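You operate a simulated robot arm through the tools that you are given. There is no shell and no other tool.

Carry out the task below with a simulated two-armed robot. There is one attempt and no reset: what you move stays moved.

JOB
Pull the 2  plug and bring the cream meter's pointer into green.
Fine: plug in the plug rest and coil slider at START before the brass link goes ON, range to LOW only after that, pointer set by the coil slider and never past the scale's end, link OFF and range HIGH afterwards, other plugs left alone. Set down upright: what you pick out. Where these are worked on the way, their far stop is far enough and under half their travel is too little: brass link.

It is judged by the outcome, as a careful person would: the job done as asked, and still so three seconds after it is handed in. It fails if anything else is knocked over, pushed out of place, dropped, spilled or broken.

ROBOT AND FRAMES
Two 6-joint arms with fingered hands on one trunk that stands fixed in place. Base frame: the origin is at the foot of the trunk, x ahead of it, y to its left, z up. Readings come in cm, rad, newtons and seconds.
The left shoulder is at [7, 19.1, 96.1], the right one opposite. Each reaches about 98.3 cm from its shoulder. Payload 4.7 kg a hand.
The TCP of each hand is the grasp point between the finger pads, 3.6 cm short of the fingertips. In the tool frame z runs along the fingers and y along their closing line. The gripper opens to 12 cm; its body begins 4.2 cm behind the TCP. The gripper is a hand of 5 fingers: y runs from the thumb to the fingers, the wrist lies at [-1.8, -11.3, -19.8] in the tool frame.
Orientation is that of the tool frame in the base frame, as [roll, pitch, yaw] about the fixed x, y, z axes, in that order (R = Rz(yaw) Ry(pitch) Rx(roll)). With the fingers straight down and the wrist toward the robot, the tool's x, y and z point along [0, 1, 0], [1, 0, 0] and [0, 0, -1] of the base frame.

CONTROLS
- The arms move only by the tool move_arm. It takes "left_deltas", "right_deltas" or both (then of equal length, played together; a hand with none holds still); each is a list of rows, each a list of 2 entries, a list of its own where there are three numbers: the shift along the tool's x, y, z in cm, then the turn, a rotation vector about the tool's x, y, z in rad. In form: [[[tx, ty, tz], [rx, ry, rz]], ...]. A call has 1 to 20 rows; each row is the pose to reach, as a shift and turn from the pose commanded when the call began, along the tool's axes at that moment. Each row takes 0.2 s and may step no farther than 5 cm and 0.15 rad from the row before; otherwise, the whole call is refused. A pose out of reach is approached as far as the arm can. The call stops where the force on the tool passes 40 N (or 10 N more than at its start, if that is more) or the arm is blocked; 0.2 s more then pass. In this call time passes only in rows, and 0.2 s behind the last. It gives the time, the measured TCP pose, the force on the tool (base axes), the opening and the grip force at its end, in the units of the frame above (readings bear some noise), with the torque about the TCP (base axes, N m) and any sound that the robot's microphone picked up.
- Cameras (640 x 400 px; columns grow to the right, rows downward): "scene" is now at [13.08, 4.93, 122.63]; the picture's right is [0.52, -0.85, 0.00], its down [-0.18, -0.11, -0.98] and it looks along [0.84, 0.51, -0.21] (base axes); focal length 238 px, centre (320, 200). "left" rides on the left gripper at [-7.3, -9.1, -14.3] in its tool frame; the picture's right is [-0.80, -0.28, 0.53], its down [0.53, -0.73, 0.42] and it looks along [0.27, 0.62, 0.74] (tool axes); focal length 234 px, centre (320, 200). "right" rides on the right gripper at [7.3, -9.1, -14.3] in its tool frame; the picture's right is [-0.80, 0.28, -0.53], its down [-0.53, -0.73, 0.42] and it looks along [-0.27, 0.62, 0.74] (tool axes); focal length 234 px, centre (320, 200). There is no depth. A picture from a camera that has moved, and an enlarged one, comes with that camera's place and axes in the base frame and with its lens.
- camera(camera): a new picture of that camera. It takes no simulated time.
- slide_trunk(by): slides the trunk up (or, below 0, down) by that many cm; the arms and the scene camera ride with it, the base frame stays. It gives what a move gives, with no picture.
- curl_fingers(index, middle, ring, little, thumb_bend, thumb_turn, hand): sets how far each is bent, from 0 (flat) to 1 (curled in); at 0.3 the hand is open as for a grip, at 0.7 the pads meet at the TCP. One left out holds its place. A second passes; each finger stops where it meets its share of the squeeze, and holds until it gets a number again. It is the only way to open and close the hand. It gives what a move gives, with no picture; readings hold the bend of each and the force on index, middle, ring, little, thumb and palm. thumb_turn goes from beside the hand (0) to across from the fingers (1), as for a grip.
- turn_head(pan, tilt): turns the head with the scene camera to pan (to the left, within 1.501 rad either way) and tilt (down, from -0.506 to 1.204), counted from straight ahead of the robot. It gives what a move gives.
- close_up(camera, box): a new picture of the part [left, top, right, bottom] of that camera's present view, enlarged. It takes no simulated time.
- hand_in(): hands the job in; it is judged then, once.

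Places have to be worked out from the pictures, the camera data and where the tool is seen. Open the grippers and draw the arms clear of the work before you hand the job in, unless the task says otherwise.

The tools are called after "Request:" as a command line: name --argument value ..., lists and objects as JSON in quotes. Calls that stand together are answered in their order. move_arm: Moves the arms, as the interface text tells. Its arguments: {"type":"object","properties":{"left_deltas":{"type":"array"},"right_deltas":{"type":"array"}},"required":[]} The other tools are called the same way: slide_trunk (by) moves the trunk up or down; curl_fingers (index, middle, ring, little, thumb_bend, thumb_turn, hand) moves the fingers one by one; turn_head (pan, tilt) turns the head that bears the scene camera; camera (camera) takes a picture; close_up (camera, box) takes an enlarged picture of a part of a camera's view; hand_in () hands the job in.

At the start:

```text
t: 0.0
left_tool_pos: [30.25, 41.32, 114.83]
left_orientation: [3.14, -0.002, 1.571]
left_wrist_force: [-1.4, -0.1, -0.3]
left_ft_torque: [-0.03, -0.02, 0.0]
left_finger_gap: 11.98
left_grip_force: 0.1
left_shape: jaw
left_bend: [0.3, 0.3, 0.3, 0.3, 0.3, 0.98]
left_finger forces: [0.1, 0.0, 0.1, 0.0, 0.1, 0.0]
right_tool_pos: [70.58, 7.32, 122.71]
right_orientation: [3.141, 0.001, 1.57]
right_wrist_force: [0.4, 0.2, -0.1]
right_ft_torque: [0.01, -0.01, 0.02]
right_finger_gap: 11.96
right_grip_force: 0.1
right_shape: jaw
right_bend: [0.3, 0.3, 0.3, 0.3, 0.3, 0.98]
right_finger forces: [0.0, 0.0, 0.1, 0.0, 0.0, 0.0]
trunk travel left (down, up): [-43.8, 50.2]
head pan, tilt (commanded): [0.546, 0.208]
```

scene: 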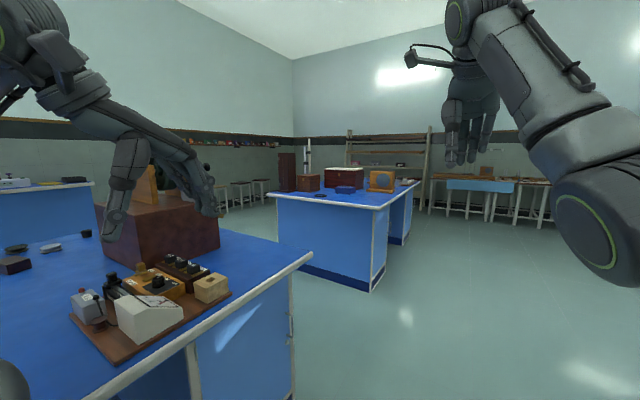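
right: 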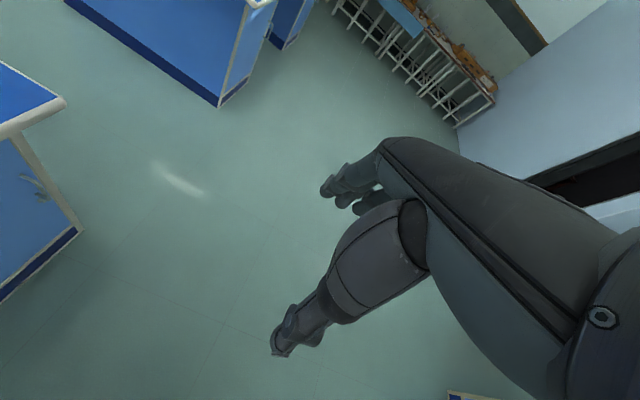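
left: 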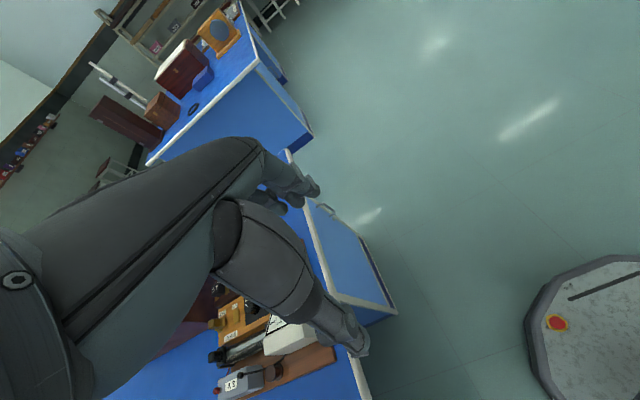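

The apparatus board sits on the bench to the left-front. I'll turn the head toward it and look closer.

Request:
turn_head --pan 1.1 --tilt 0.6

Request:
close_up --camera "scene" --box '[60, 230, 240, 370]'

```text
t: 1.0
left_tool_pos: [30.14, 41.25, 114.84]
left_orientation: [3.139, -0.005, 1.569]
left_wrist_force: [-1.5, 1.1, 0.3]
left_ft_torque: [0.0, -0.03, 0.0]
left_finger_gap: 11.96
left_grip_force: 0.1
left_shape: jaw
left_bend: [0.3, 0.3, 0.3, 0.3, 0.3, 0.98]
left_finger forces: [0.0, 0.0, 0.1, 0.0, 0.0, 0.1]
right_tool_pos: [70.48, 7.26, 122.8]
right_orientation: [-3.141, -0.001, 1.572]
right_wrist_force: [0.1, 0.5, -0.5]
right_ft_torque: [-0.01, 0.02, 0.02]
right_finger_gap: 11.95
right_grip_force: 0.1
right_shape: jaw
right_bend: [0.3, 0.3, 0.3, 0.3, 0.3, 0.98]
right_finger forces: [0.1, 0.0, 0.0, 0.0, 0.0, 0.1]
trunk travel left (down, up): [-43.8, 50.2]
head pan, tilt (commanded): [1.1, 0.6]
```

```text
2.86 times, centred on (150, 300) of scene
camera zoom: at [9.14, 7.96, 119.02], right [0.89, -0.45, 0.0], down [-0.26, -0.5, -0.83], along [0.38, 0.73, -0.56], focal length 680 px, centre (806, -86)
```

zoom: 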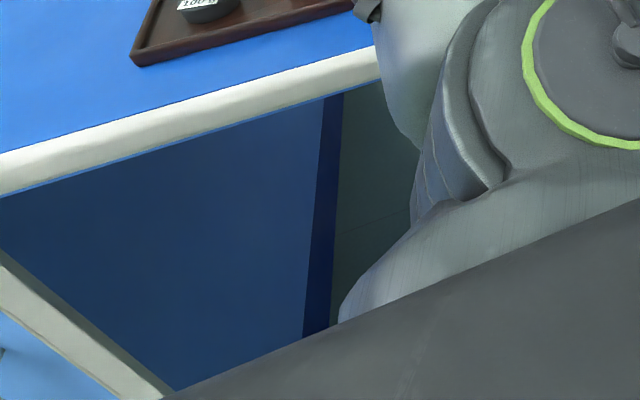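

The head turned before the close-up. I'll take the full scene picture from this new view.

Request:
camera --camera "scene"

Request:
camera --camera "left"

```text
taken
camera scene: at [9.14, 7.96, 119.02], right [0.89, -0.45, 0.0], down [-0.26, -0.5, -0.83], along [0.38, 0.73, -0.56], focal length 238 px, centre (320, 200)
```

scene: 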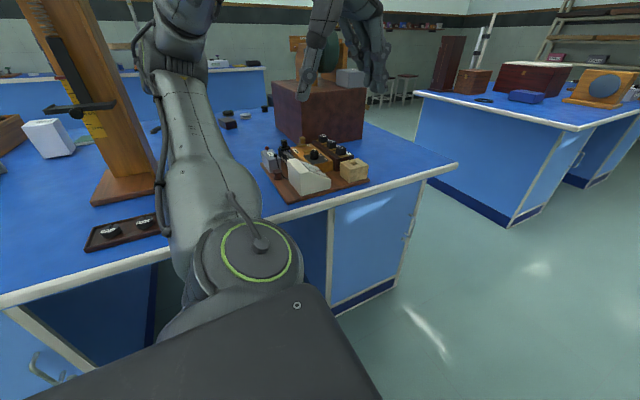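

```text
taken
camera left: at [21.04, 33.97, 129.14], right [-0.28, -0.8, -0.53], down [-0.73, 0.53, -0.42], along [0.62, 0.27, -0.74], focal length 234 px, centre (320, 200)
```

left: 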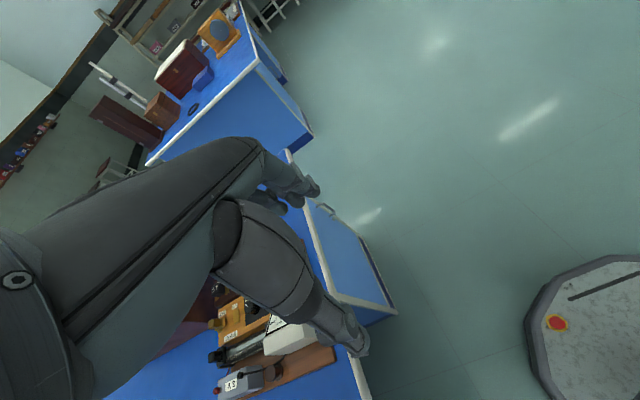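

Request:
close_up --camera "scene" --box '[250, 125, 378, 205]'

Request:
close_up --camera "left" --box '[180, 270, 380, 400]'

```text
5.00 times, centred on (314, 165) of scene
camera zoom: at [9.14, 7.96, 119.02], right [0.89, -0.45, 0.0], down [-0.26, -0.5, -0.83], along [0.38, 0.73, -0.56], focal length 1189 px, centre (350, 375)
```

zoom: 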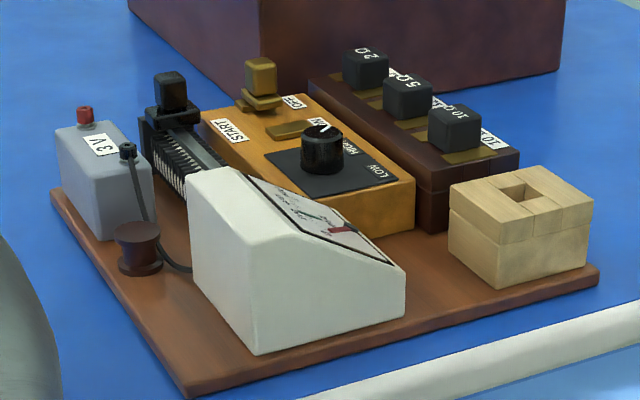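

```text
3.08 times, centred on (280, 335) of left
camera zoom: at [21.04, 33.97, 129.14], right [-0.28, -0.8, -0.53], down [-0.73, 0.53, -0.42], along [0.62, 0.27, -0.74], focal length 720 px, centre (443, -215)
```

zoom: 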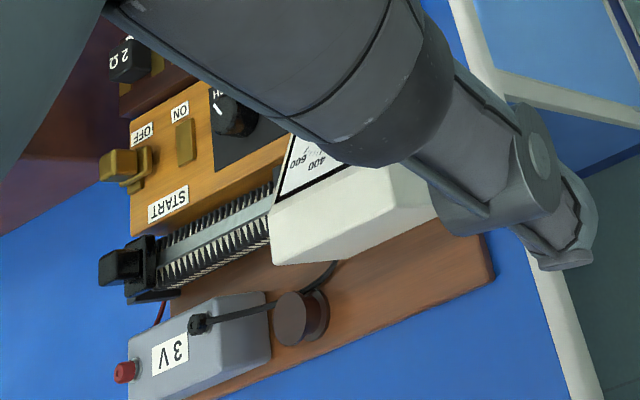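

The parts triangulate well: 2 Ω plug top about (49.8, 84.9, 87.5), link knob (41.8, 86.4, 87.8), coil slider knob (34.3, 85.1, 88.4). I'll bring the left hand higher over the near side of the board, turning it so the closing line is along base y, and use its camera for a closer look.

Request:
move_arm --left_deltas '[[[1.75, 1.25, 0.1], [0, 0, -0.131]], [[3.5, 2.5, 0.2], [0, 0, -0.262]], [[5.25, 3.75, 0.3], [0, 0, -0.393]], [[7, 5, 0.4], [0, 0, -0.524]], [[8.75, 6.25, 0.5], [0, 0, -0.654]], [[10.5, 7.5, 0.6], [0, 0, -0.785]], [[12.25, 8.75, 0.7], [0, 0, -0.916]], [[14, 10, 0.8], [0, 0, -1.047]], [[15.75, 11.25, 0.9], [0, 0, -1.178]], [[17.5, 12.5, 1.0], [0, 0, -1.309]], [[19.25, 13.75, 1.1], [0, 0, -1.44]], [[21, 15, 1.2], [0, 0, -1.571]]]'

```text
t: 3.6
left_tool_pos: [45.05, 62.7, 113.39]
left_orientation: [3.139, 0.005, -3.141]
left_wrist_force: [-0.5, -0.6, 0.2]
left_ft_torque: [-0.01, 0.0, 0.04]
left_finger_gap: 11.96
left_grip_force: 0.1
left_shape: jaw
left_bend: [0.3, 0.3, 0.3, 0.3, 0.3, 0.98]
left_finger forces: [0.0, 0.1, 0.0, 0.0, 0.1, 0.0]
left hand out of reach, approached as far as the arm can: row 12
right_tool_pos: [70.63, 7.37, 122.61]
right_orientation: [-3.14, 0.002, 1.571]
right_wrist_force: [0.6, -0.5, -0.2]
right_ft_torque: [-0.03, -0.03, 0.02]
right_finger_gap: 11.96
right_grip_force: 0.0
right_shape: jaw
right_bend: [0.3, 0.3, 0.3, 0.3, 0.3, 0.98]
right_finger forces: [0.0, 0.0, 0.0, 0.0, 0.0, 0.1]
trunk travel left (down, up): [-43.8, 50.2]
head pan, tilt (commanded): [1.1, 0.6]
```

The pose was reached almost exactly, though the arm reports being at the edge of what it can do there. Let me look through the cameras.

Request:
camera --camera "left"

Request:
camera --camera "scene"

```text
taken
camera left: at [52.16, 53.47, 127.76], right [0.81, -0.28, -0.52], down [-0.53, -0.73, -0.43], along [-0.27, 0.62, -0.74], focal length 234 px, centre (320, 200)
```

left: 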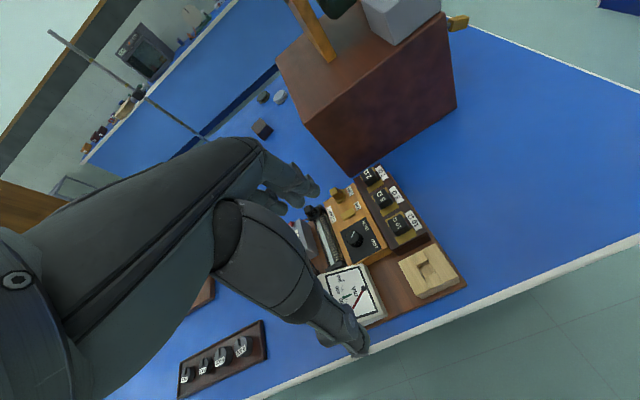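

```text
taken
camera scene: at [9.21, 8.02, 119.0], right [0.89, -0.45, 0.0], down [-0.26, -0.5, -0.82], along [0.37, 0.73, -0.57], focal length 238 px, centre (320, 200)
```

scene: 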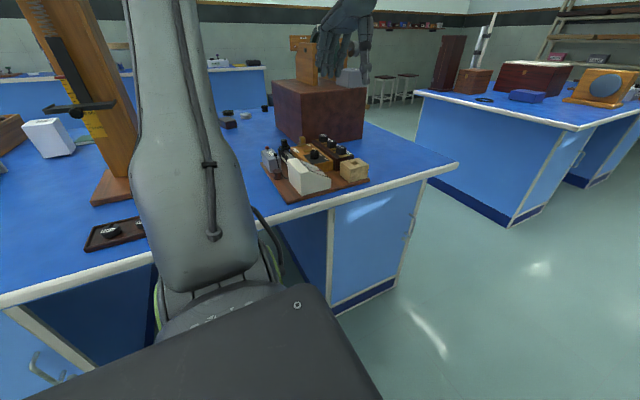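

Request:
close_up --camera "left" --box '[280, 155, 480, 335]'

Request:
close_up --camera "scene" --box '[255, 125, 380, 205]'

Request:
close_up --camera "left" --box '[310, 250, 400, 330]'

```text
2.22 times, centred on (380, 245) of left
camera zoom: at [52.16, 53.47, 127.76], right [0.81, -0.28, -0.52], down [-0.53, -0.73, -0.43], along [-0.27, 0.62, -0.74], focal length 520 px, centre (187, 100)
```

zoom: 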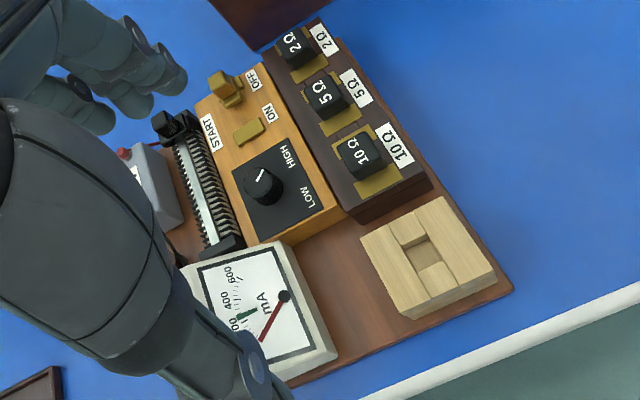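

```text
5.00 times, centred on (318, 165) of scene
camera zoom: at [9.21, 8.02, 119.0], right [0.89, -0.45, 0.0], down [-0.26, -0.5, -0.82], along [0.37, 0.73, -0.57], focal length 1189 px, centre (332, 375)
```

zoom: 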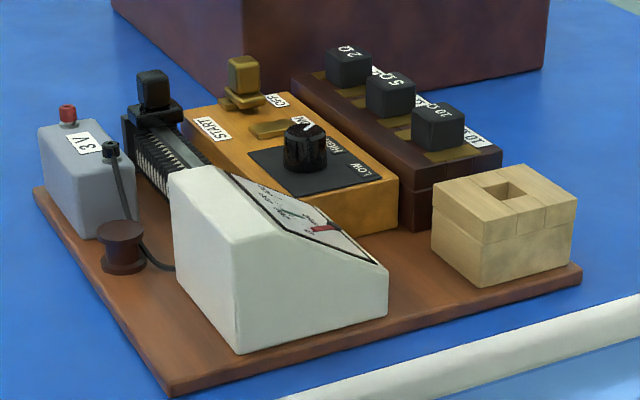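

```text
5.00 times, centred on (355, 290) of left
camera zoom: at [52.16, 53.47, 127.76], right [0.81, -0.28, -0.52], down [-0.53, -0.73, -0.43], along [-0.27, 0.62, -0.74], focal length 1171 px, centre (145, -250)
```

zoom: 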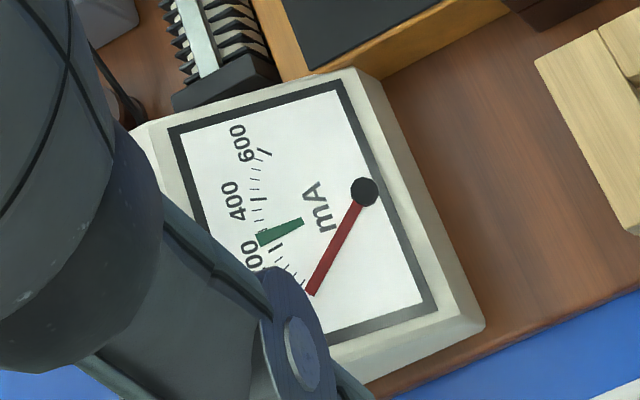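

The meter dial and all labels are readable: pointer at 0, green band between 200 and 400 mA. Now I'll look closely at the hand itself to know where fingers and thumb sit relative to the TCP.

Request:
close_up --camera "scene" --box '[280, 0, 420, 100]'

Request:
close_up --camera "left" --box '[180, 120, 400, 370]'

Request:
close_up --camera "left" --box '[290, 160, 450, 260]'

```text
4.00 times, centred on (350, 50) of scene
camera zoom: at [9.21, 8.02, 119.0], right [0.89, -0.45, 0.0], down [-0.26, -0.5, -0.82], along [0.37, 0.73, -0.57], focal length 951 px, centre (200, 800)
```

zoom: 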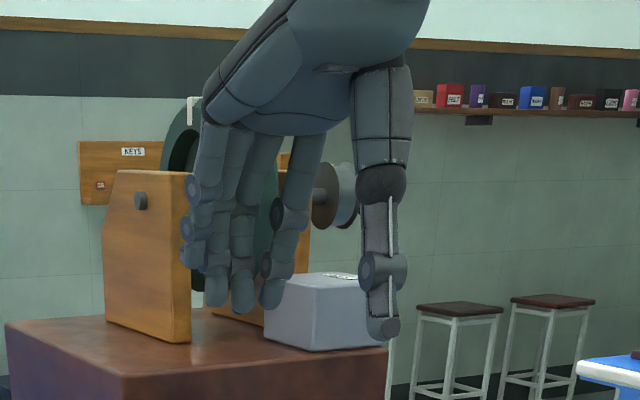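

```text
1.60 times, centred on (290, 245) of left
camera zoom: at [52.16, 53.47, 127.76], right [0.81, -0.28, -0.52], down [-0.53, -0.73, -0.43], along [-0.27, 0.62, -0.74], focal length 375 px, centre (368, 128)
```

zoom: 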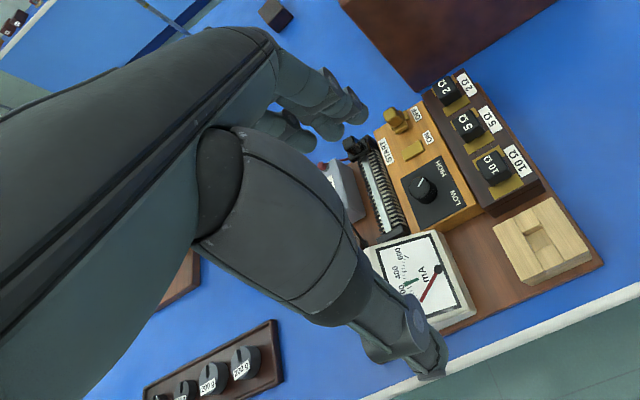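

```text
4.00 times, centred on (370, 210) of left
camera zoom: at [52.16, 53.47, 127.76], right [0.81, -0.28, -0.52], down [-0.53, -0.73, -0.43], along [-0.27, 0.62, -0.74], focal length 937 px, centre (120, 160)
```

zoom: 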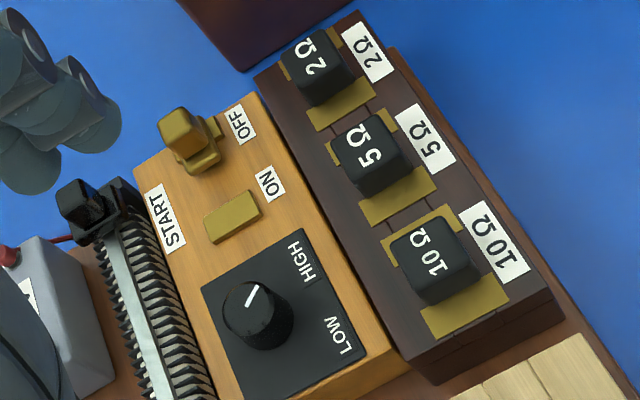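

The hand geometry is clear: index and thumb oppose near the TCP line, the other fingers spread to tool +x. I'll raise the trunk 15 cm for a better overhead view.

Request:
slide_trunk --by 15

```text
t: 5.3
left_tool_pos: [44.78, 62.56, 128.43]
left_orientation: [3.139, 0.003, 3.14]
left_wrist_force: [0.5, 0.5, 0.1]
left_ft_torque: [0.02, 0.01, -0.02]
left_finger_gap: 11.97
left_grip_force: 0.0
left_shape: jaw
left_bend: [0.3, 0.3, 0.3, 0.3, 0.3, 0.98]
left_finger forces: [0.1, 0.0, 0.1, 0.0, 0.0, 0.0]
right_tool_pos: [70.65, 7.28, 137.56]
right_orientation: [3.142, -0.001, 1.571]
right_wrist_force: [0.7, 0.1, 0.7]
right_ft_torque: [-0.02, 0.01, -0.01]
right_finger_gap: 11.96
right_grip_force: 0.1
right_shape: jaw
right_bend: [0.3, 0.3, 0.3, 0.3, 0.3, 0.98]
right_finger forces: [0.0, 0.0, 0.0, 0.0, 0.0, 0.0]
trunk travel left (down, up): [-58.8, 35.2]
head pan, tilt (commanded): [1.1, 0.6]
```

Now I'll rotate the left hand so it closes along base x and bring it to about 18 cm above the 2 Ω plug to look.

Request:
move_arm --left_deltas '[[[-0.2, 1, 0.5], [0, 0, 0.131]], [[-0.4, 2, 1], [0, 0, 0.262]], [[-0.6, 3, 1.5], [0, 0, 0.393]], [[-0.8, 4, 2], [0, 0, 0.524]], [[-1, 5, 2.5], [0, 0, 0.654]], [[-1.2, 6, 3], [0, 0, 0.785]], [[-1.4, 7, 3.5], [0, 0, 0.916]], [[-1.6, 8, 4], [0, 0, 1.047]], [[-1.8, 9, 4.5], [0, 0, 1.178]], [[-2, 10, 5], [0, 0, 1.309]], [[-2.2, 11, 5.5], [0, 0, 1.44]], [[-2.4, 12, 6], [0, 0, 1.571]], [[-2.8, 14, 9], [0, 0, 1.571]], [[-3.2, 16, 12], [0, 0, 1.571]], [[-3.7, 18, 15.5], [0, 0, 1.571]], [[-4.2, 20, 19], [0, 0, 1.571]], [[-4.7, 22, 22.4], [0, 0, 1.571]]]'

Request:
turn_head --pan 1.08 --tilt 0.68

Request:
camera --camera "scene"

Request:
camera --camera "left"

```text
t: 8.9
left_tool_pos: [55.87, 67.35, 107.77]
left_orientation: [3.136, -0.007, 1.596]
left_wrist_force: [0.4, 0.6, -0.6]
left_ft_torque: [-0.02, 0.0, 0.02]
left_finger_gap: 12.0
left_grip_force: 0.0
left_shape: jaw
left_bend: [0.3, 0.3, 0.3, 0.3, 0.3, 0.98]
left_finger forces: [0.0, 0.1, 0.0, 0.0, 0.0, 0.0]
left hand out of reach, approached as far as the arm can: row 7, 8, 9, 10, 11, 12, 13, 14, 15, 16, 17
right_tool_pos: [70.48, 7.57, 137.59]
right_orientation: [-3.14, 0.0, 1.571]
right_wrist_force: [1.0, 0.4, 0.0]
right_ft_torque: [0.0, 0.0, -0.02]
right_finger_gap: 12.0
right_grip_force: 0.1
right_shape: jaw
right_bend: [0.3, 0.3, 0.3, 0.3, 0.3, 0.98]
right_finger forces: [0.1, 0.0, 0.0, 0.0, 0.0, 0.0]
trunk travel left (down, up): [-58.8, 35.2]
head pan, tilt (commanded): [1.1, 0.6]
```

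```text
t: 9.6
left_tool_pos: [55.79, 67.21, 107.9]
left_orientation: [3.137, -0.008, 1.595]
left_wrist_force: [-1.0, -0.7, -0.3]
left_ft_torque: [-0.02, 0.0, 0.02]
left_finger_gap: 12.0
left_grip_force: 0.1
left_shape: jaw
left_bend: [0.3, 0.3, 0.3, 0.3, 0.3, 0.98]
left_finger forces: [0.0, 0.0, 0.0, 0.1, 0.0, 0.0]
right_tool_pos: [70.45, 7.29, 137.82]
right_orientation: [-3.141, -0.001, 1.57]
right_wrist_force: [0.2, 0.3, 0.0]
right_ft_torque: [-0.02, 0.0, -0.02]
right_finger_gap: 11.98
right_grip_force: 0.0
right_shape: jaw
right_bend: [0.3, 0.3, 0.3, 0.3, 0.3, 0.98]
right_finger forces: [0.0, 0.0, 0.1, 0.0, 0.0, 0.1]
trunk travel left (down, up): [-58.8, 35.2]
head pan, tilt (commanded): [1.08, 0.681]
```

```text
taken
camera scene: at [9.14, 7.64, 133.32], right [0.88, -0.47, 0.0], down [-0.3, -0.56, -0.78], along [0.37, 0.69, -0.63], focal length 238 px, centre (320, 200)
```

scene: 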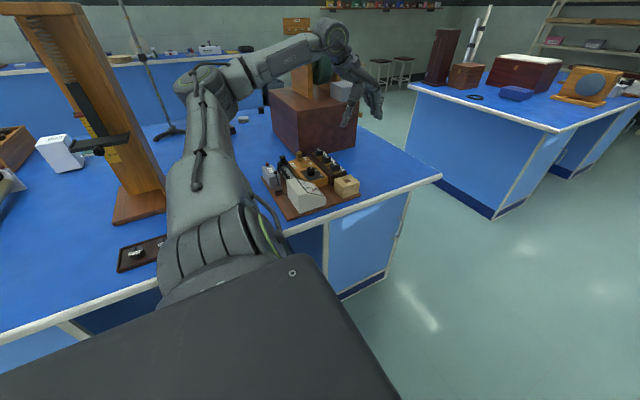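

```text
taken
camera left: at [46.81, 59.55, 122.17], right [-0.26, -0.81, -0.53], down [-0.74, 0.52, -0.42], along [0.62, 0.29, -0.73], focal length 234 px, centre (320, 200)
```

left: 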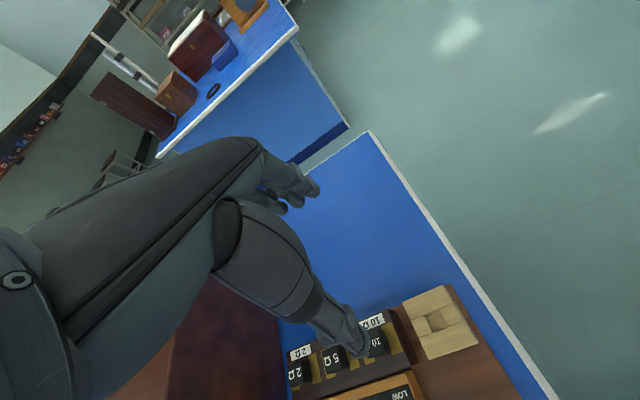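

The arm couldn't hold heading 0 that far out (limit appears about ±45° from the radial direction), stopping at (55.8, 67.3, 107.8). I'll turn the heading to about 25° with no shift and see where the hand ends up.

Request:
move_arm --left_deltas '[[[0, 0, 0], [0, 0, -0.11]], [[0, 0, 0], [0, 0, -0.22]], [[0, 0, 0], [0, 0, -0.33]], [[0, 0, 0], [0, 0, -0.44]]]'

```text
t: 10.6
left_tool_pos: [56.34, 67.25, 108.06]
left_orientation: [3.136, -0.002, 2.009]
left_wrist_force: [-1.1, 0.4, -0.5]
left_ft_torque: [0.01, 0.01, -0.01]
left_finger_gap: 12.0
left_grip_force: 0.1
left_shape: jaw
left_bend: [0.3, 0.3, 0.3, 0.3, 0.3, 0.98]
left_finger forces: [0.0, 0.1, 0.0, 0.1, 0.0, 0.0]
right_tool_pos: [70.59, 7.29, 137.69]
right_orientation: [-3.14, 0.0, 1.571]
right_wrist_force: [0.1, 0.1, -0.4]
right_ft_torque: [-0.04, 0.01, -0.01]
right_finger_gap: 11.99
right_grip_force: 0.1
right_shape: jaw
right_bend: [0.3, 0.3, 0.3, 0.3, 0.3, 0.98]
right_finger forces: [0.1, 0.0, 0.0, 0.1, 0.0, 0.1]
trunk travel left (down, up): [-58.8, 35.2]
head pan, tilt (commanded): [1.08, 0.681]
```

The commanded pose is the clamped one, good. Now at heading 25°, I'll shift to above the 2 Ω plug at (49.5, 84.5, 106).

Request:
move_arm --left_deltas '[[[3.7, 0.23, 0.4], [0, 0, 0]], [[7.4, 0.46, 0.8], [0, 0, 0]], [[11.1, 0.7, 1.2], [0, 0, 0]], [[14.8, 0.93, 1.6], [0, 0, 0]], [[18.5, 1.16, 2.0], [0, 0, 0]]]'

Request:
camera --camera "scene"

Request:
camera --camera "left"

```text
t: 11.8
left_tool_pos: [51.86, 82.57, 105.99]
left_orientation: [3.132, -0.003, 2.01]
left_wrist_force: [0.1, -0.8, 0.3]
left_ft_torque: [0.01, 0.04, 0.01]
left_finger_gap: 12.0
left_grip_force: 0.0
left_shape: jaw
left_bend: [0.3, 0.3, 0.3, 0.3, 0.3, 0.98]
left_finger forces: [0.0, 0.1, 0.0, 0.0, 0.0, 0.0]
left hand out of reach, approached as far as the arm can: row 2, 3, 4, 5
right_tool_pos: [70.6, 7.12, 137.73]
right_orientation: [-3.141, 0.001, 1.568]
right_wrist_force: [0.5, 0.3, -0.1]
right_ft_torque: [-0.02, -0.02, -0.02]
right_finger_gap: 12.01
right_grip_force: 0.1
right_shape: jaw
right_bend: [0.3, 0.3, 0.3, 0.3, 0.3, 0.98]
right_finger forces: [0.0, 0.0, 0.0, 0.0, 0.1, 0.0]
trunk travel left (down, up): [-58.8, 35.2]
head pan, tilt (commanded): [1.08, 0.681]
```

```text
taken
camera scene: at [9.15, 7.52, 133.32], right [0.88, -0.47, 0.0], down [-0.3, -0.55, -0.78], along [0.37, 0.69, -0.63], focal length 238 px, centre (320, 200)
```

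scene: 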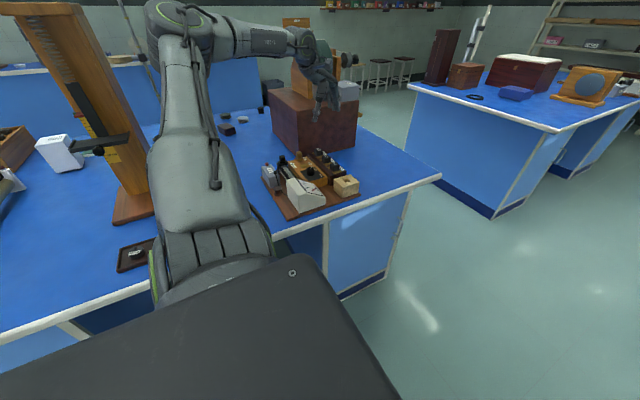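

```text
taken
camera left: at [46.6, 72.12, 120.2], right [0.09, -0.84, -0.53], down [-0.89, 0.17, -0.43], along [0.45, 0.51, -0.73], focal length 234 px, centre (320, 200)
```

left: 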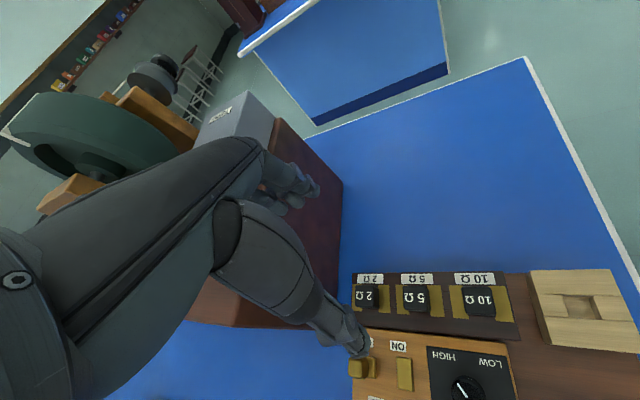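

Heading 25° is at the arm's limit here because the forearm must lie in the hand's plane. Tilting the hand about its closing line (fingers leaning toward +y) with a higher trunk should allow a heading near 10°; I'll raise the trunk 10 cm and try that.

Request:
slide_trunk --by 10

Request:
move_arm --left_deltas '[[[0.3, -0.2, 2], [-0.01, 0.075, 0.045]], [[0.6, -0.4, 4], [-0.02, 0.15, 0.09]], [[0.9, -0.6, 6], [-0.03, 0.225, 0.135]], [[1.1, -0.8, 8], [-0.04, 0.3, 0.18]], [[1.3, -1.0, 10], [-0.05, 0.375, 0.225]], [[1.5, -1.2, 12], [-0.0571, 0.4335, 0.2578]], [[1.6, -1.3, 14], [-0.0571, 0.4335, 0.2578]]]'

Request:
camera --camera "left"

Request:
camera --camera "scene"

```text
t: 13.1
left_tool_pos: [51.87, 82.73, 115.71]
left_orientation: [3.138, -0.003, 2.011]
left_wrist_force: [0.8, 1.1, -0.5]
left_ft_torque: [-0.03, 0.01, 0.0]
left_finger_gap: 11.98
left_grip_force: 0.1
left_shape: jaw
left_bend: [0.3, 0.3, 0.3, 0.3, 0.3, 0.98]
left_finger forces: [0.0, 0.0, 0.0, 0.1, 0.1, 0.0]
right_tool_pos: [70.54, 7.26, 147.61]
right_orientation: [-3.141, 0.0, 1.571]
right_wrist_force: [0.3, -0.5, -0.5]
right_ft_torque: [0.02, 0.02, 0.01]
right_finger_gap: 11.99
right_grip_force: 0.0
right_shape: jaw
right_bend: [0.3, 0.3, 0.3, 0.3, 0.3, 0.98]
right_finger forces: [0.0, 0.0, 0.0, 0.0, 0.0, 0.0]
trunk travel left (down, up): [-68.8, 25.2]
head pan, tilt (commanded): [1.08, 0.681]
```

```text
t: 14.7
left_tool_pos: [50.22, 83.77, 101.72]
left_orientation: [3.136, -0.437, 1.749]
left_wrist_force: [0.0, 0.5, 0.4]
left_ft_torque: [-0.01, 0.01, 0.0]
left_finger_gap: 12.0
left_grip_force: 0.1
left_shape: jaw
left_bend: [0.3, 0.3, 0.3, 0.3, 0.3, 0.98]
left_finger forces: [0.0, 0.0, 0.1, 0.0, 0.1, 0.0]
left hand out of reach, approached as far as the arm can: row 2, 3
right_tool_pos: [70.62, 7.23, 147.55]
right_orientation: [-3.14, 0.0, 1.571]
right_wrist_force: [0.3, 1.0, 0.1]
right_ft_torque: [-0.03, -0.02, -0.01]
right_finger_gap: 12.0
right_grip_force: 0.0
right_shape: jaw
right_bend: [0.3, 0.3, 0.3, 0.3, 0.3, 0.98]
right_finger forces: [0.0, 0.0, 0.0, 0.0, 0.0, 0.0]
trunk travel left (down, up): [-68.8, 25.2]
head pan, tilt (commanded): [1.08, 0.681]
```

```text
taken
camera left: at [43.34, 69.67, 111.59], right [-0.18, -0.55, -0.82], down [-0.84, 0.52, -0.16], along [0.52, 0.66, -0.55], focal length 234 px, centre (320, 200)
```

left: 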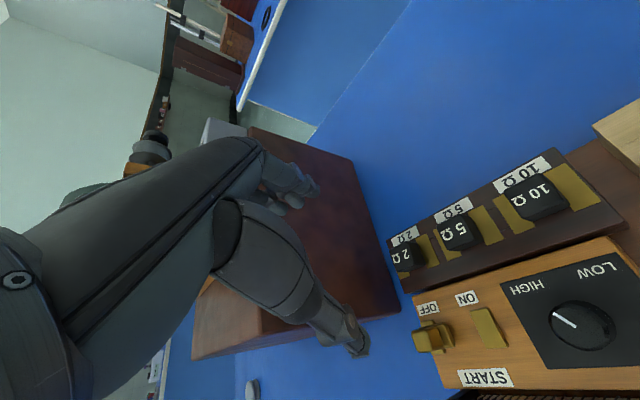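

```text
taken
camera scene: at [9.26, 7.71, 143.3], right [0.88, -0.47, 0.0], down [-0.3, -0.56, -0.78], along [0.37, 0.69, -0.63], focal length 238 px, centre (320, 200)
```

scene: 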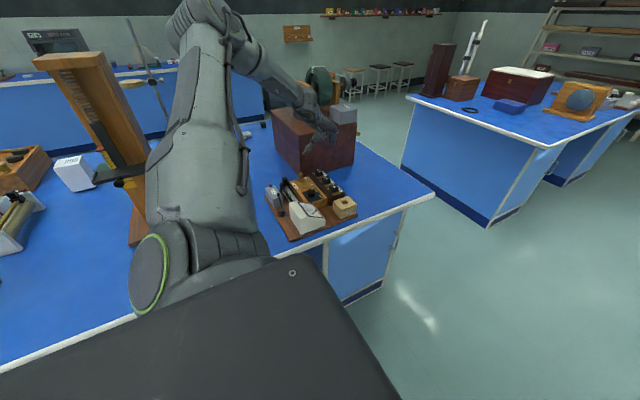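

That pose works: heading 10°, tilt 25°, reached without limits. Now close-ups of the plug and the fingers from both cameras.

Request:
close_up --camera "left" --box '[240, 150, 480, 380]'

Request:
close_up --camera "scene" --box '[260, 100, 380, 240]'

Request:
close_up --camera "scene" --box '[290, 160, 350, 205]'

```text
1.74 times, centred on (360, 265) of left
camera zoom: at [43.34, 69.67, 111.59], right [-0.18, -0.55, -0.82], down [-0.84, 0.52, -0.16], along [0.52, 0.66, -0.55], focal length 407 px, centre (250, 87)
```

zoom: 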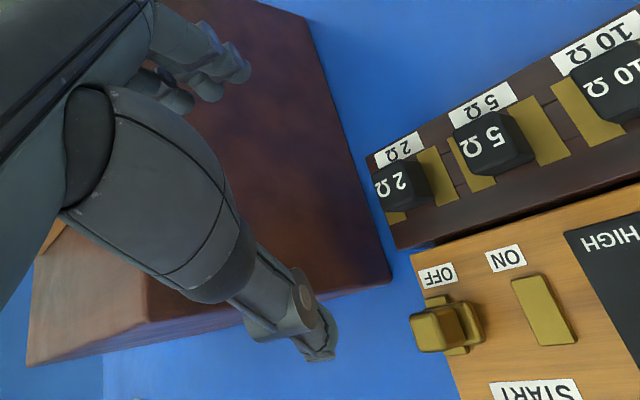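

```text
2.86 times, centred on (320, 170) of scene
camera zoom: at [9.26, 7.71, 143.3], right [0.88, -0.47, 0.0], down [-0.3, -0.56, -0.78], along [0.37, 0.69, -0.63], focal length 680 px, centre (320, 286)
```

zoom: 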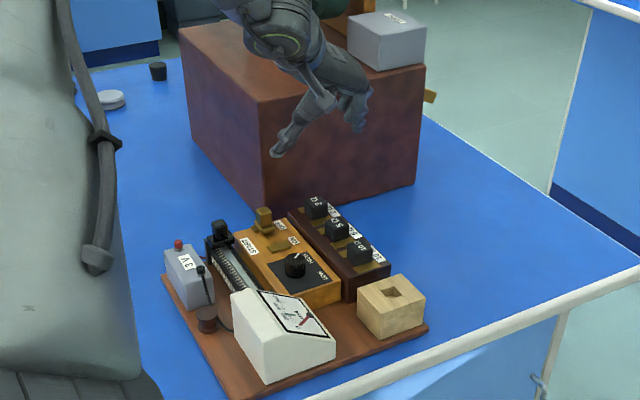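

```text
8.89 times, centred on (320, 182) of scene
camera zoom: at [9.26, 7.71, 143.3], right [0.88, -0.47, 0.0], down [-0.3, -0.56, -0.78], along [0.37, 0.69, -0.63], focal length 2114 px, centre (320, 356)
```

zoom: 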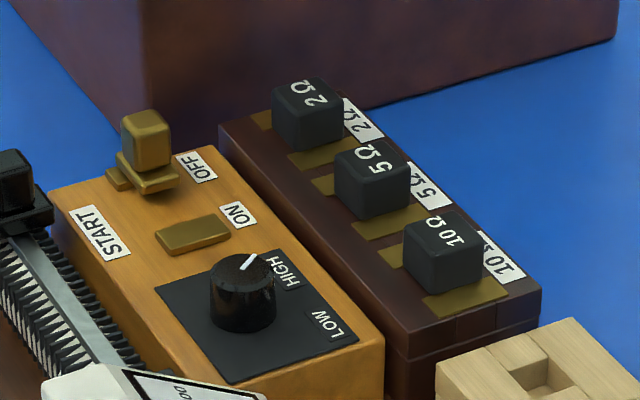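

The cap top triangulates to about (49.6, 84.8, 88.5±1). I'll partly close index, middle and thumb to narrow the opening before descending, then check their positions.

Request:
curl_fingers --hand "left" --index 0.48 --middle 0.46 --thumb_bend 0.5 --ring 0.25 --little 0.2

Request:
camera --camera "left"

Request:
close_up --camera "scene" --box '[280, 100, 360, 210]'

```text
t: 15.7
left_tool_pos: [50.16, 83.74, 101.82]
left_orientation: [3.137, -0.439, 1.751]
left_wrist_force: [-0.1, -0.5, -0.2]
left_ft_torque: [0.0, 0.02, -0.01]
left_finger_gap: 6.64
left_grip_force: 0.1
left_shape: fingers
left_bend: [0.48, 0.46, 0.25, 0.2, 0.5, 0.98]
left_finger forces: [0.0, 0.0, 0.1, 0.1, 0.1, 0.0]
right_tool_pos: [70.57, 7.3, 147.76]
right_orientation: [-3.139, 0.0, 1.571]
right_wrist_force: [-0.3, -0.2, -0.8]
right_ft_torque: [0.04, 0.04, 0.04]
right_finger_gap: 11.98
right_grip_force: 0.0
right_shape: jaw
right_bend: [0.3, 0.3, 0.3, 0.3, 0.3, 0.98]
right_finger forces: [0.0, 0.1, 0.1, 0.0, 0.0, 0.1]
trunk travel left (down, up): [-68.8, 25.2]
head pan, tilt (commanded): [1.08, 0.681]
```

```text
taken
camera left: at [43.28, 69.63, 111.68], right [-0.18, -0.54, -0.82], down [-0.84, 0.52, -0.16], along [0.52, 0.66, -0.55], focal length 234 px, centre (320, 200)
```

left: 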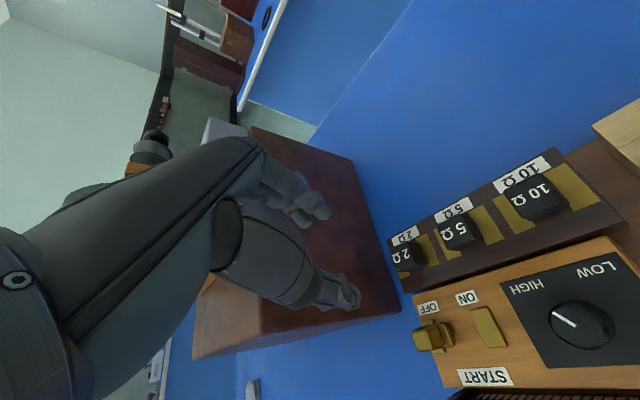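

```text
3.64 times, centred on (320, 155) of scene
camera zoom: at [9.17, 7.66, 143.31], right [0.88, -0.47, 0.0], down [-0.3, -0.56, -0.78], along [0.37, 0.69, -0.63], focal length 865 px, centre (320, 364)
```

zoom: 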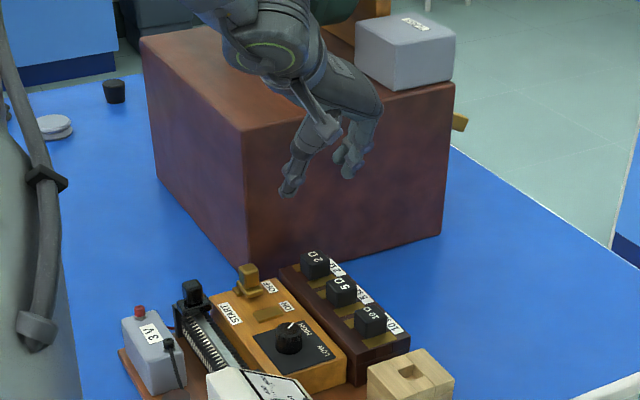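

Thumb and index tips straddle the grip line as expected. I'll descend to about 4–5 cm above the grasp height and check alignment again.

Request:
move_arm --left_deltas '[[[-1.03, -0.12, 2.39], [0, 0, 0]], [[-2.07, -0.24, 4.77], [0, 0, 0]], [[-3.1, -0.37, 7.16], [0, 0, 0]]]'

Request:
close_up --camera "left" --box '[240, 150, 480, 380]'

Request:
close_up --camera "scene" --box '[280, 120, 360, 210]'

```text
t: 16.5
left_tool_pos: [48.71, 83.0, 96.04]
left_orientation: [3.137, -0.437, 1.749]
left_wrist_force: [-0.5, -0.3, 0.4]
left_ft_torque: [0.02, -0.01, 0.01]
left_finger_gap: 6.66
left_grip_force: 0.0
left_shape: fingers
left_bend: [0.48, 0.46, 0.25, 0.2, 0.5, 0.98]
left_finger forces: [0.0, 0.0, 0.0, 0.0, 0.1, 0.0]
left hand out of reach, approached as far as the arm can: row 3
right_tool_pos: [70.37, 7.27, 147.87]
right_orientation: [-3.14, 0.0, 1.571]
right_wrist_force: [-0.4, -0.5, 0.3]
right_ft_torque: [-0.04, -0.05, -0.02]
right_finger_gap: 11.97
right_grip_force: 0.1
right_shape: jaw
right_bend: [0.3, 0.3, 0.3, 0.3, 0.3, 0.98]
right_finger forces: [0.0, 0.0, 0.0, 0.0, 0.1, 0.0]
trunk travel left (down, up): [-68.8, 25.2]
head pan, tilt (commanded): [1.08, 0.681]
```

```text
1.74 times, centred on (360, 265) of left
camera zoom: at [41.93, 68.94, 105.92], right [-0.18, -0.55, -0.82], down [-0.84, 0.52, -0.16], along [0.52, 0.66, -0.55], focal length 407 px, centre (250, 87)
```

zoom: 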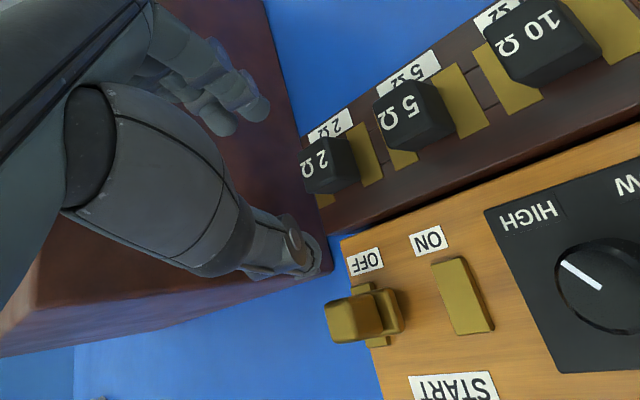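

```text
4.44 times, centred on (320, 165) of scene
camera zoom: at [8.99, 7.67, 143.33], right [0.88, -0.47, 0.0], down [-0.3, -0.56, -0.78], along [0.37, 0.69, -0.63], focal length 1057 px, centre (320, 356)
```

zoom: 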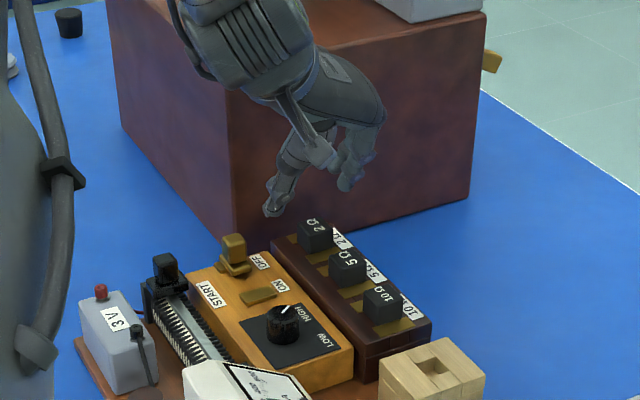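

The arm reached its limit again at (48.7, 83.0, 96.0), so vertical travel is better done by sliding the trunk with the arm posture kept. Let me zoom in to measure the plug relative to the hand.

Request:
close_up --camera "left" --box '[310, 200, 400, 290]'

Request:
close_up --camera "scene" --box '[295, 135, 345, 185]'

```text
4.44 times, centred on (355, 245) of left
camera zoom: at [41.93, 68.94, 105.92], right [-0.18, -0.55, -0.82], down [-0.84, 0.52, -0.16], along [0.52, 0.66, -0.55], focal length 1041 px, centre (164, 0)
```

zoom: 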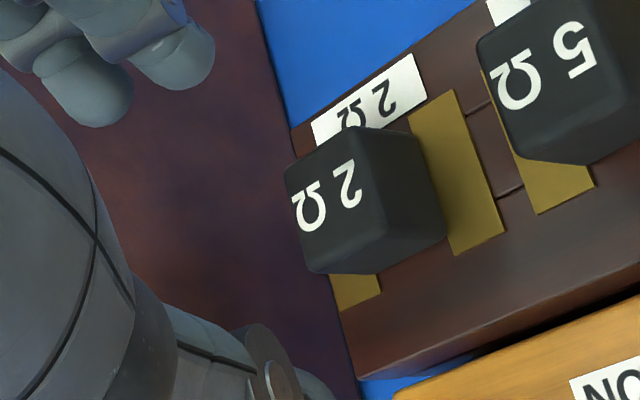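

```text
8.00 times, centred on (320, 160) of scene
camera zoom: at [8.99, 7.67, 143.33], right [0.88, -0.47, 0.0], down [-0.3, -0.56, -0.78], along [0.37, 0.69, -0.63], focal length 1903 px, centre (320, 520)
```

zoom: 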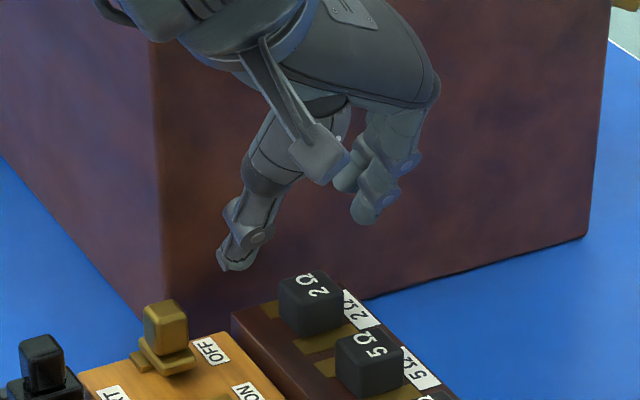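

Cap top centre is now consistent from several rays at about (49.6, 85.0, 88.7). I'll return to the unlimited posture at (49.85, 83.65, 101.6), then lower the trunk in steps to bring the open fingers around the cap.

Request:
move_arm --left_deltas '[[[1.38, 0.62, -2.43], [0, 0, 0]], [[2.75, 1.24, -4.85], [0, 0, 0]]]'

Request:
slide_trunk --by -6

Request:
close_up --camera "left" --box '[240, 150, 440, 350]'

Request:
close_up --camera "scene" --box '[290, 110, 360, 170]'

```text
t: 17.1
left_tool_pos: [49.91, 83.62, 101.78]
left_orientation: [3.13, -0.436, 1.755]
left_wrist_force: [0.7, 0.1, -0.1]
left_ft_torque: [0.02, 0.01, -0.04]
left_finger_gap: 6.66
left_grip_force: 0.1
left_shape: fingers
left_bend: [0.48, 0.46, 0.25, 0.2, 0.5, 0.98]
left_finger forces: [0.0, 0.0, 0.1, 0.0, 0.0, 0.0]
right_tool_pos: [70.38, 7.24, 147.73]
right_orientation: [3.141, 0.0, 1.572]
right_wrist_force: [-0.2, -0.5, 0.3]
right_ft_torque: [-0.01, -0.05, 0.01]
right_finger_gap: 11.99
right_grip_force: 0.0
right_shape: jaw
right_bend: [0.3, 0.3, 0.3, 0.3, 0.3, 0.98]
right_finger forces: [0.0, 0.0, 0.0, 0.1, 0.0, 0.0]
trunk travel left (down, up): [-68.8, 25.2]
head pan, tilt (commanded): [1.08, 0.681]
```

```text
t: 18.1
left_tool_pos: [49.98, 83.57, 95.5]
left_orientation: [3.135, -0.439, 1.752]
left_wrist_force: [-0.7, 0.3, -0.2]
left_ft_torque: [0.05, -0.04, -0.02]
left_finger_gap: 6.62
left_grip_force: 0.0
left_shape: fingers
left_bend: [0.48, 0.46, 0.25, 0.2, 0.5, 0.98]
left_finger forces: [0.1, 0.0, 0.0, 0.1, 0.0, 0.1]
right_tool_pos: [70.41, 7.32, 141.76]
right_orientation: [-3.14, 0.0, 1.572]
right_wrist_force: [-0.1, -0.4, -1.2]
right_ft_torque: [0.03, -0.03, 0.03]
right_finger_gap: 11.98
right_grip_force: 0.0
right_shape: jaw
right_bend: [0.3, 0.3, 0.3, 0.3, 0.3, 0.98]
right_finger forces: [0.0, 0.1, 0.0, 0.0, 0.0, 0.0]
trunk travel left (down, up): [-62.8, 31.2]
head pan, tilt (commanded): [1.08, 0.681]
```

```text
2.00 times, centred on (340, 250) of left
camera zoom: at [43.13, 69.54, 105.45], right [-0.18, -0.54, -0.82], down [-0.84, 0.52, -0.16], along [0.52, 0.66, -0.55], focal length 468 px, centre (280, 100)
```

zoom: 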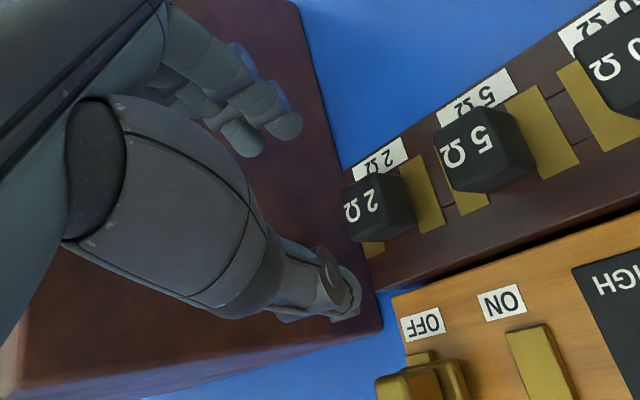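

```text
6.67 times, centred on (325, 140) of scene
camera zoom: at [9.11, 7.63, 137.32], right [0.88, -0.47, 0.0], down [-0.3, -0.56, -0.78], along [0.37, 0.69, -0.63], focal length 1586 px, centre (287, 600)
```

zoom: 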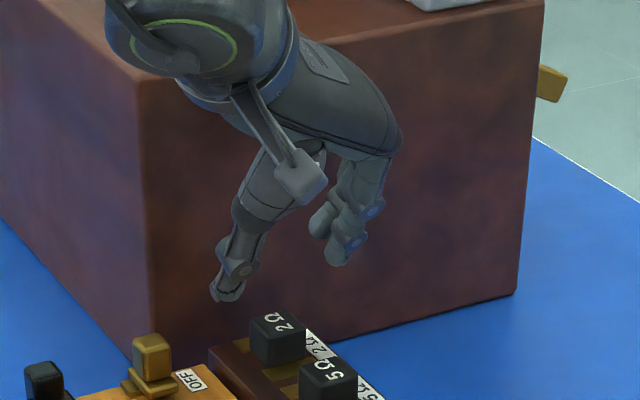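

Both views agree the cap will end up centred between thumb and index. I'll lower the trunk 3 cm and check.

Request:
slide_trunk --by -3

Request:
close_up --camera "left" --box '[240, 150, 440, 350]'

Request:
close_up --camera "scene" --box '[290, 110, 350, 160]'

```text
t: 18.9
left_tool_pos: [50.13, 83.51, 92.62]
left_orientation: [3.135, -0.441, 1.753]
left_wrist_force: [0.6, -0.9, 0.1]
left_ft_torque: [-0.03, 0.01, -0.01]
left_finger_gap: 6.62
left_grip_force: 0.0
left_shape: fingers
left_bend: [0.48, 0.46, 0.25, 0.2, 0.5, 0.98]
left_finger forces: [0.1, 0.1, 0.0, 0.0, 0.1, 0.0]
right_tool_pos: [70.54, 7.25, 138.72]
right_orientation: [3.142, 0.0, 1.571]
right_wrist_force: [0.3, 0.9, 0.1]
right_ft_torque: [-0.02, -0.02, -0.01]
right_finger_gap: 12.0
right_grip_force: 0.2
right_shape: jaw
right_bend: [0.3, 0.3, 0.3, 0.3, 0.3, 0.98]
right_finger forces: [0.0, 0.1, 0.1, 0.0, 0.0, 0.0]
trunk travel left (down, up): [-59.8, 34.2]
head pan, tilt (commanded): [1.08, 0.681]
```

```text
2.00 times, centred on (340, 250) of left
camera zoom: at [43.13, 69.53, 102.45], right [-0.18, -0.54, -0.82], down [-0.84, 0.52, -0.16], along [0.52, 0.66, -0.55], focal length 468 px, centre (280, 100)
```

zoom: 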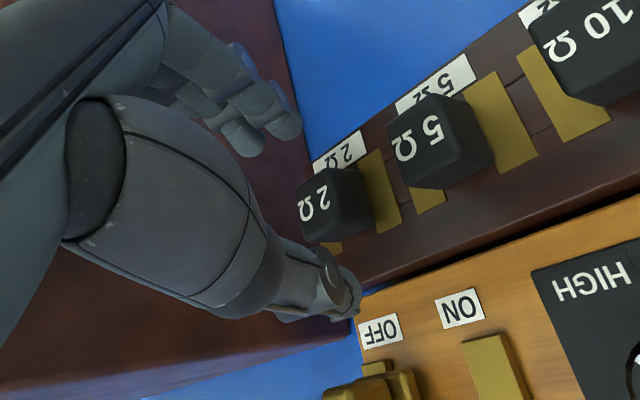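

```text
8.00 times, centred on (320, 135) of scene
camera zoom: at [9.11, 7.62, 134.32], right [0.88, -0.47, 0.0], down [-0.3, -0.56, -0.78], along [0.37, 0.69, -0.63], focal length 1903 px, centre (320, 720)
```

zoom: 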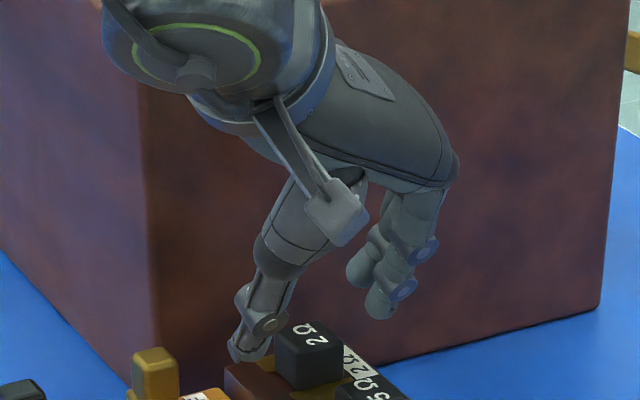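

The cap sits between thumb and index in both views. Tips are about at z 88.4; I'll lower another 1.8 cm so they overlap most of the cap's height, still above the box top.

Request:
slide_trunk --by -1.8

Request:
close_up --camera "left" --box '[240, 150, 440, 350]'

Request:
close_up --camera "scene" --box '[295, 110, 345, 155]'

```text
t: 19.5
left_tool_pos: [49.97, 83.67, 90.81]
left_orientation: [3.137, -0.439, 1.75]
left_wrist_force: [-0.6, -0.5, -0.5]
left_ft_torque: [0.03, 0.0, -0.01]
left_finger_gap: 6.65
left_grip_force: 0.0
left_shape: fingers
left_bend: [0.48, 0.46, 0.25, 0.2, 0.5, 0.98]
left_finger forces: [0.1, 0.0, 0.0, 0.1, 0.0, 0.1]
right_tool_pos: [70.39, 7.19, 136.93]
right_orientation: [-3.14, 0.0, 1.572]
right_wrist_force: [-0.8, -0.6, -0.9]
right_ft_torque: [-0.01, -0.02, 0.0]
right_finger_gap: 12.0
right_grip_force: 0.0
right_shape: jaw
right_bend: [0.3, 0.3, 0.3, 0.3, 0.3, 0.98]
right_finger forces: [0.0, 0.1, 0.1, 0.0, 0.0, 0.0]
trunk travel left (down, up): [-58.0, 36.0]
head pan, tilt (commanded): [1.08, 0.681]
```

```text
2.00 times, centred on (340, 250) of left
camera zoom: at [43.14, 69.53, 100.65], right [-0.18, -0.54, -0.82], down [-0.84, 0.52, -0.16], along [0.52, 0.66, -0.55], focal length 468 px, centre (280, 100)
```

zoom: 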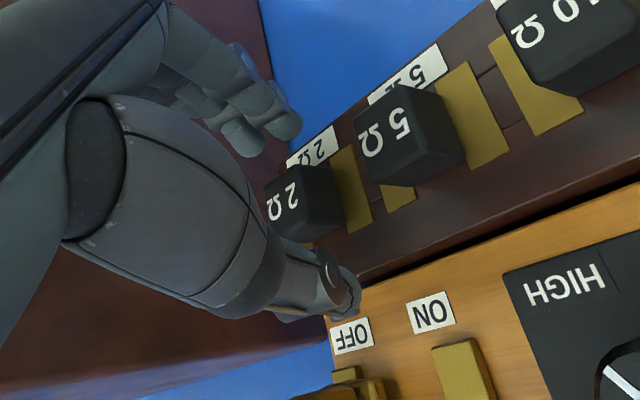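

```text
8.89 times, centred on (320, 132) of scene
camera zoom: at [9.12, 7.63, 132.52], right [0.88, -0.47, 0.0], down [-0.3, -0.56, -0.78], along [0.37, 0.69, -0.63], focal length 2114 px, centre (320, 800)
```

zoom: 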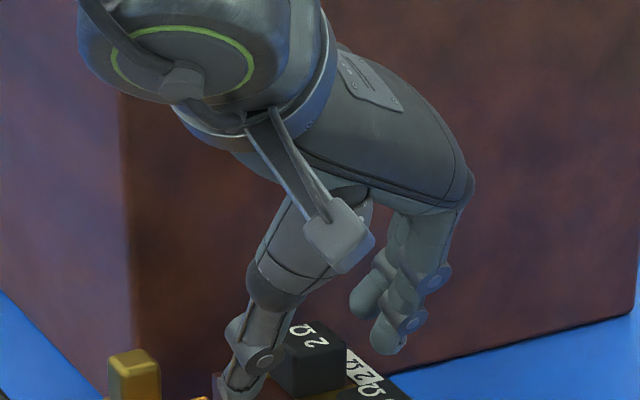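

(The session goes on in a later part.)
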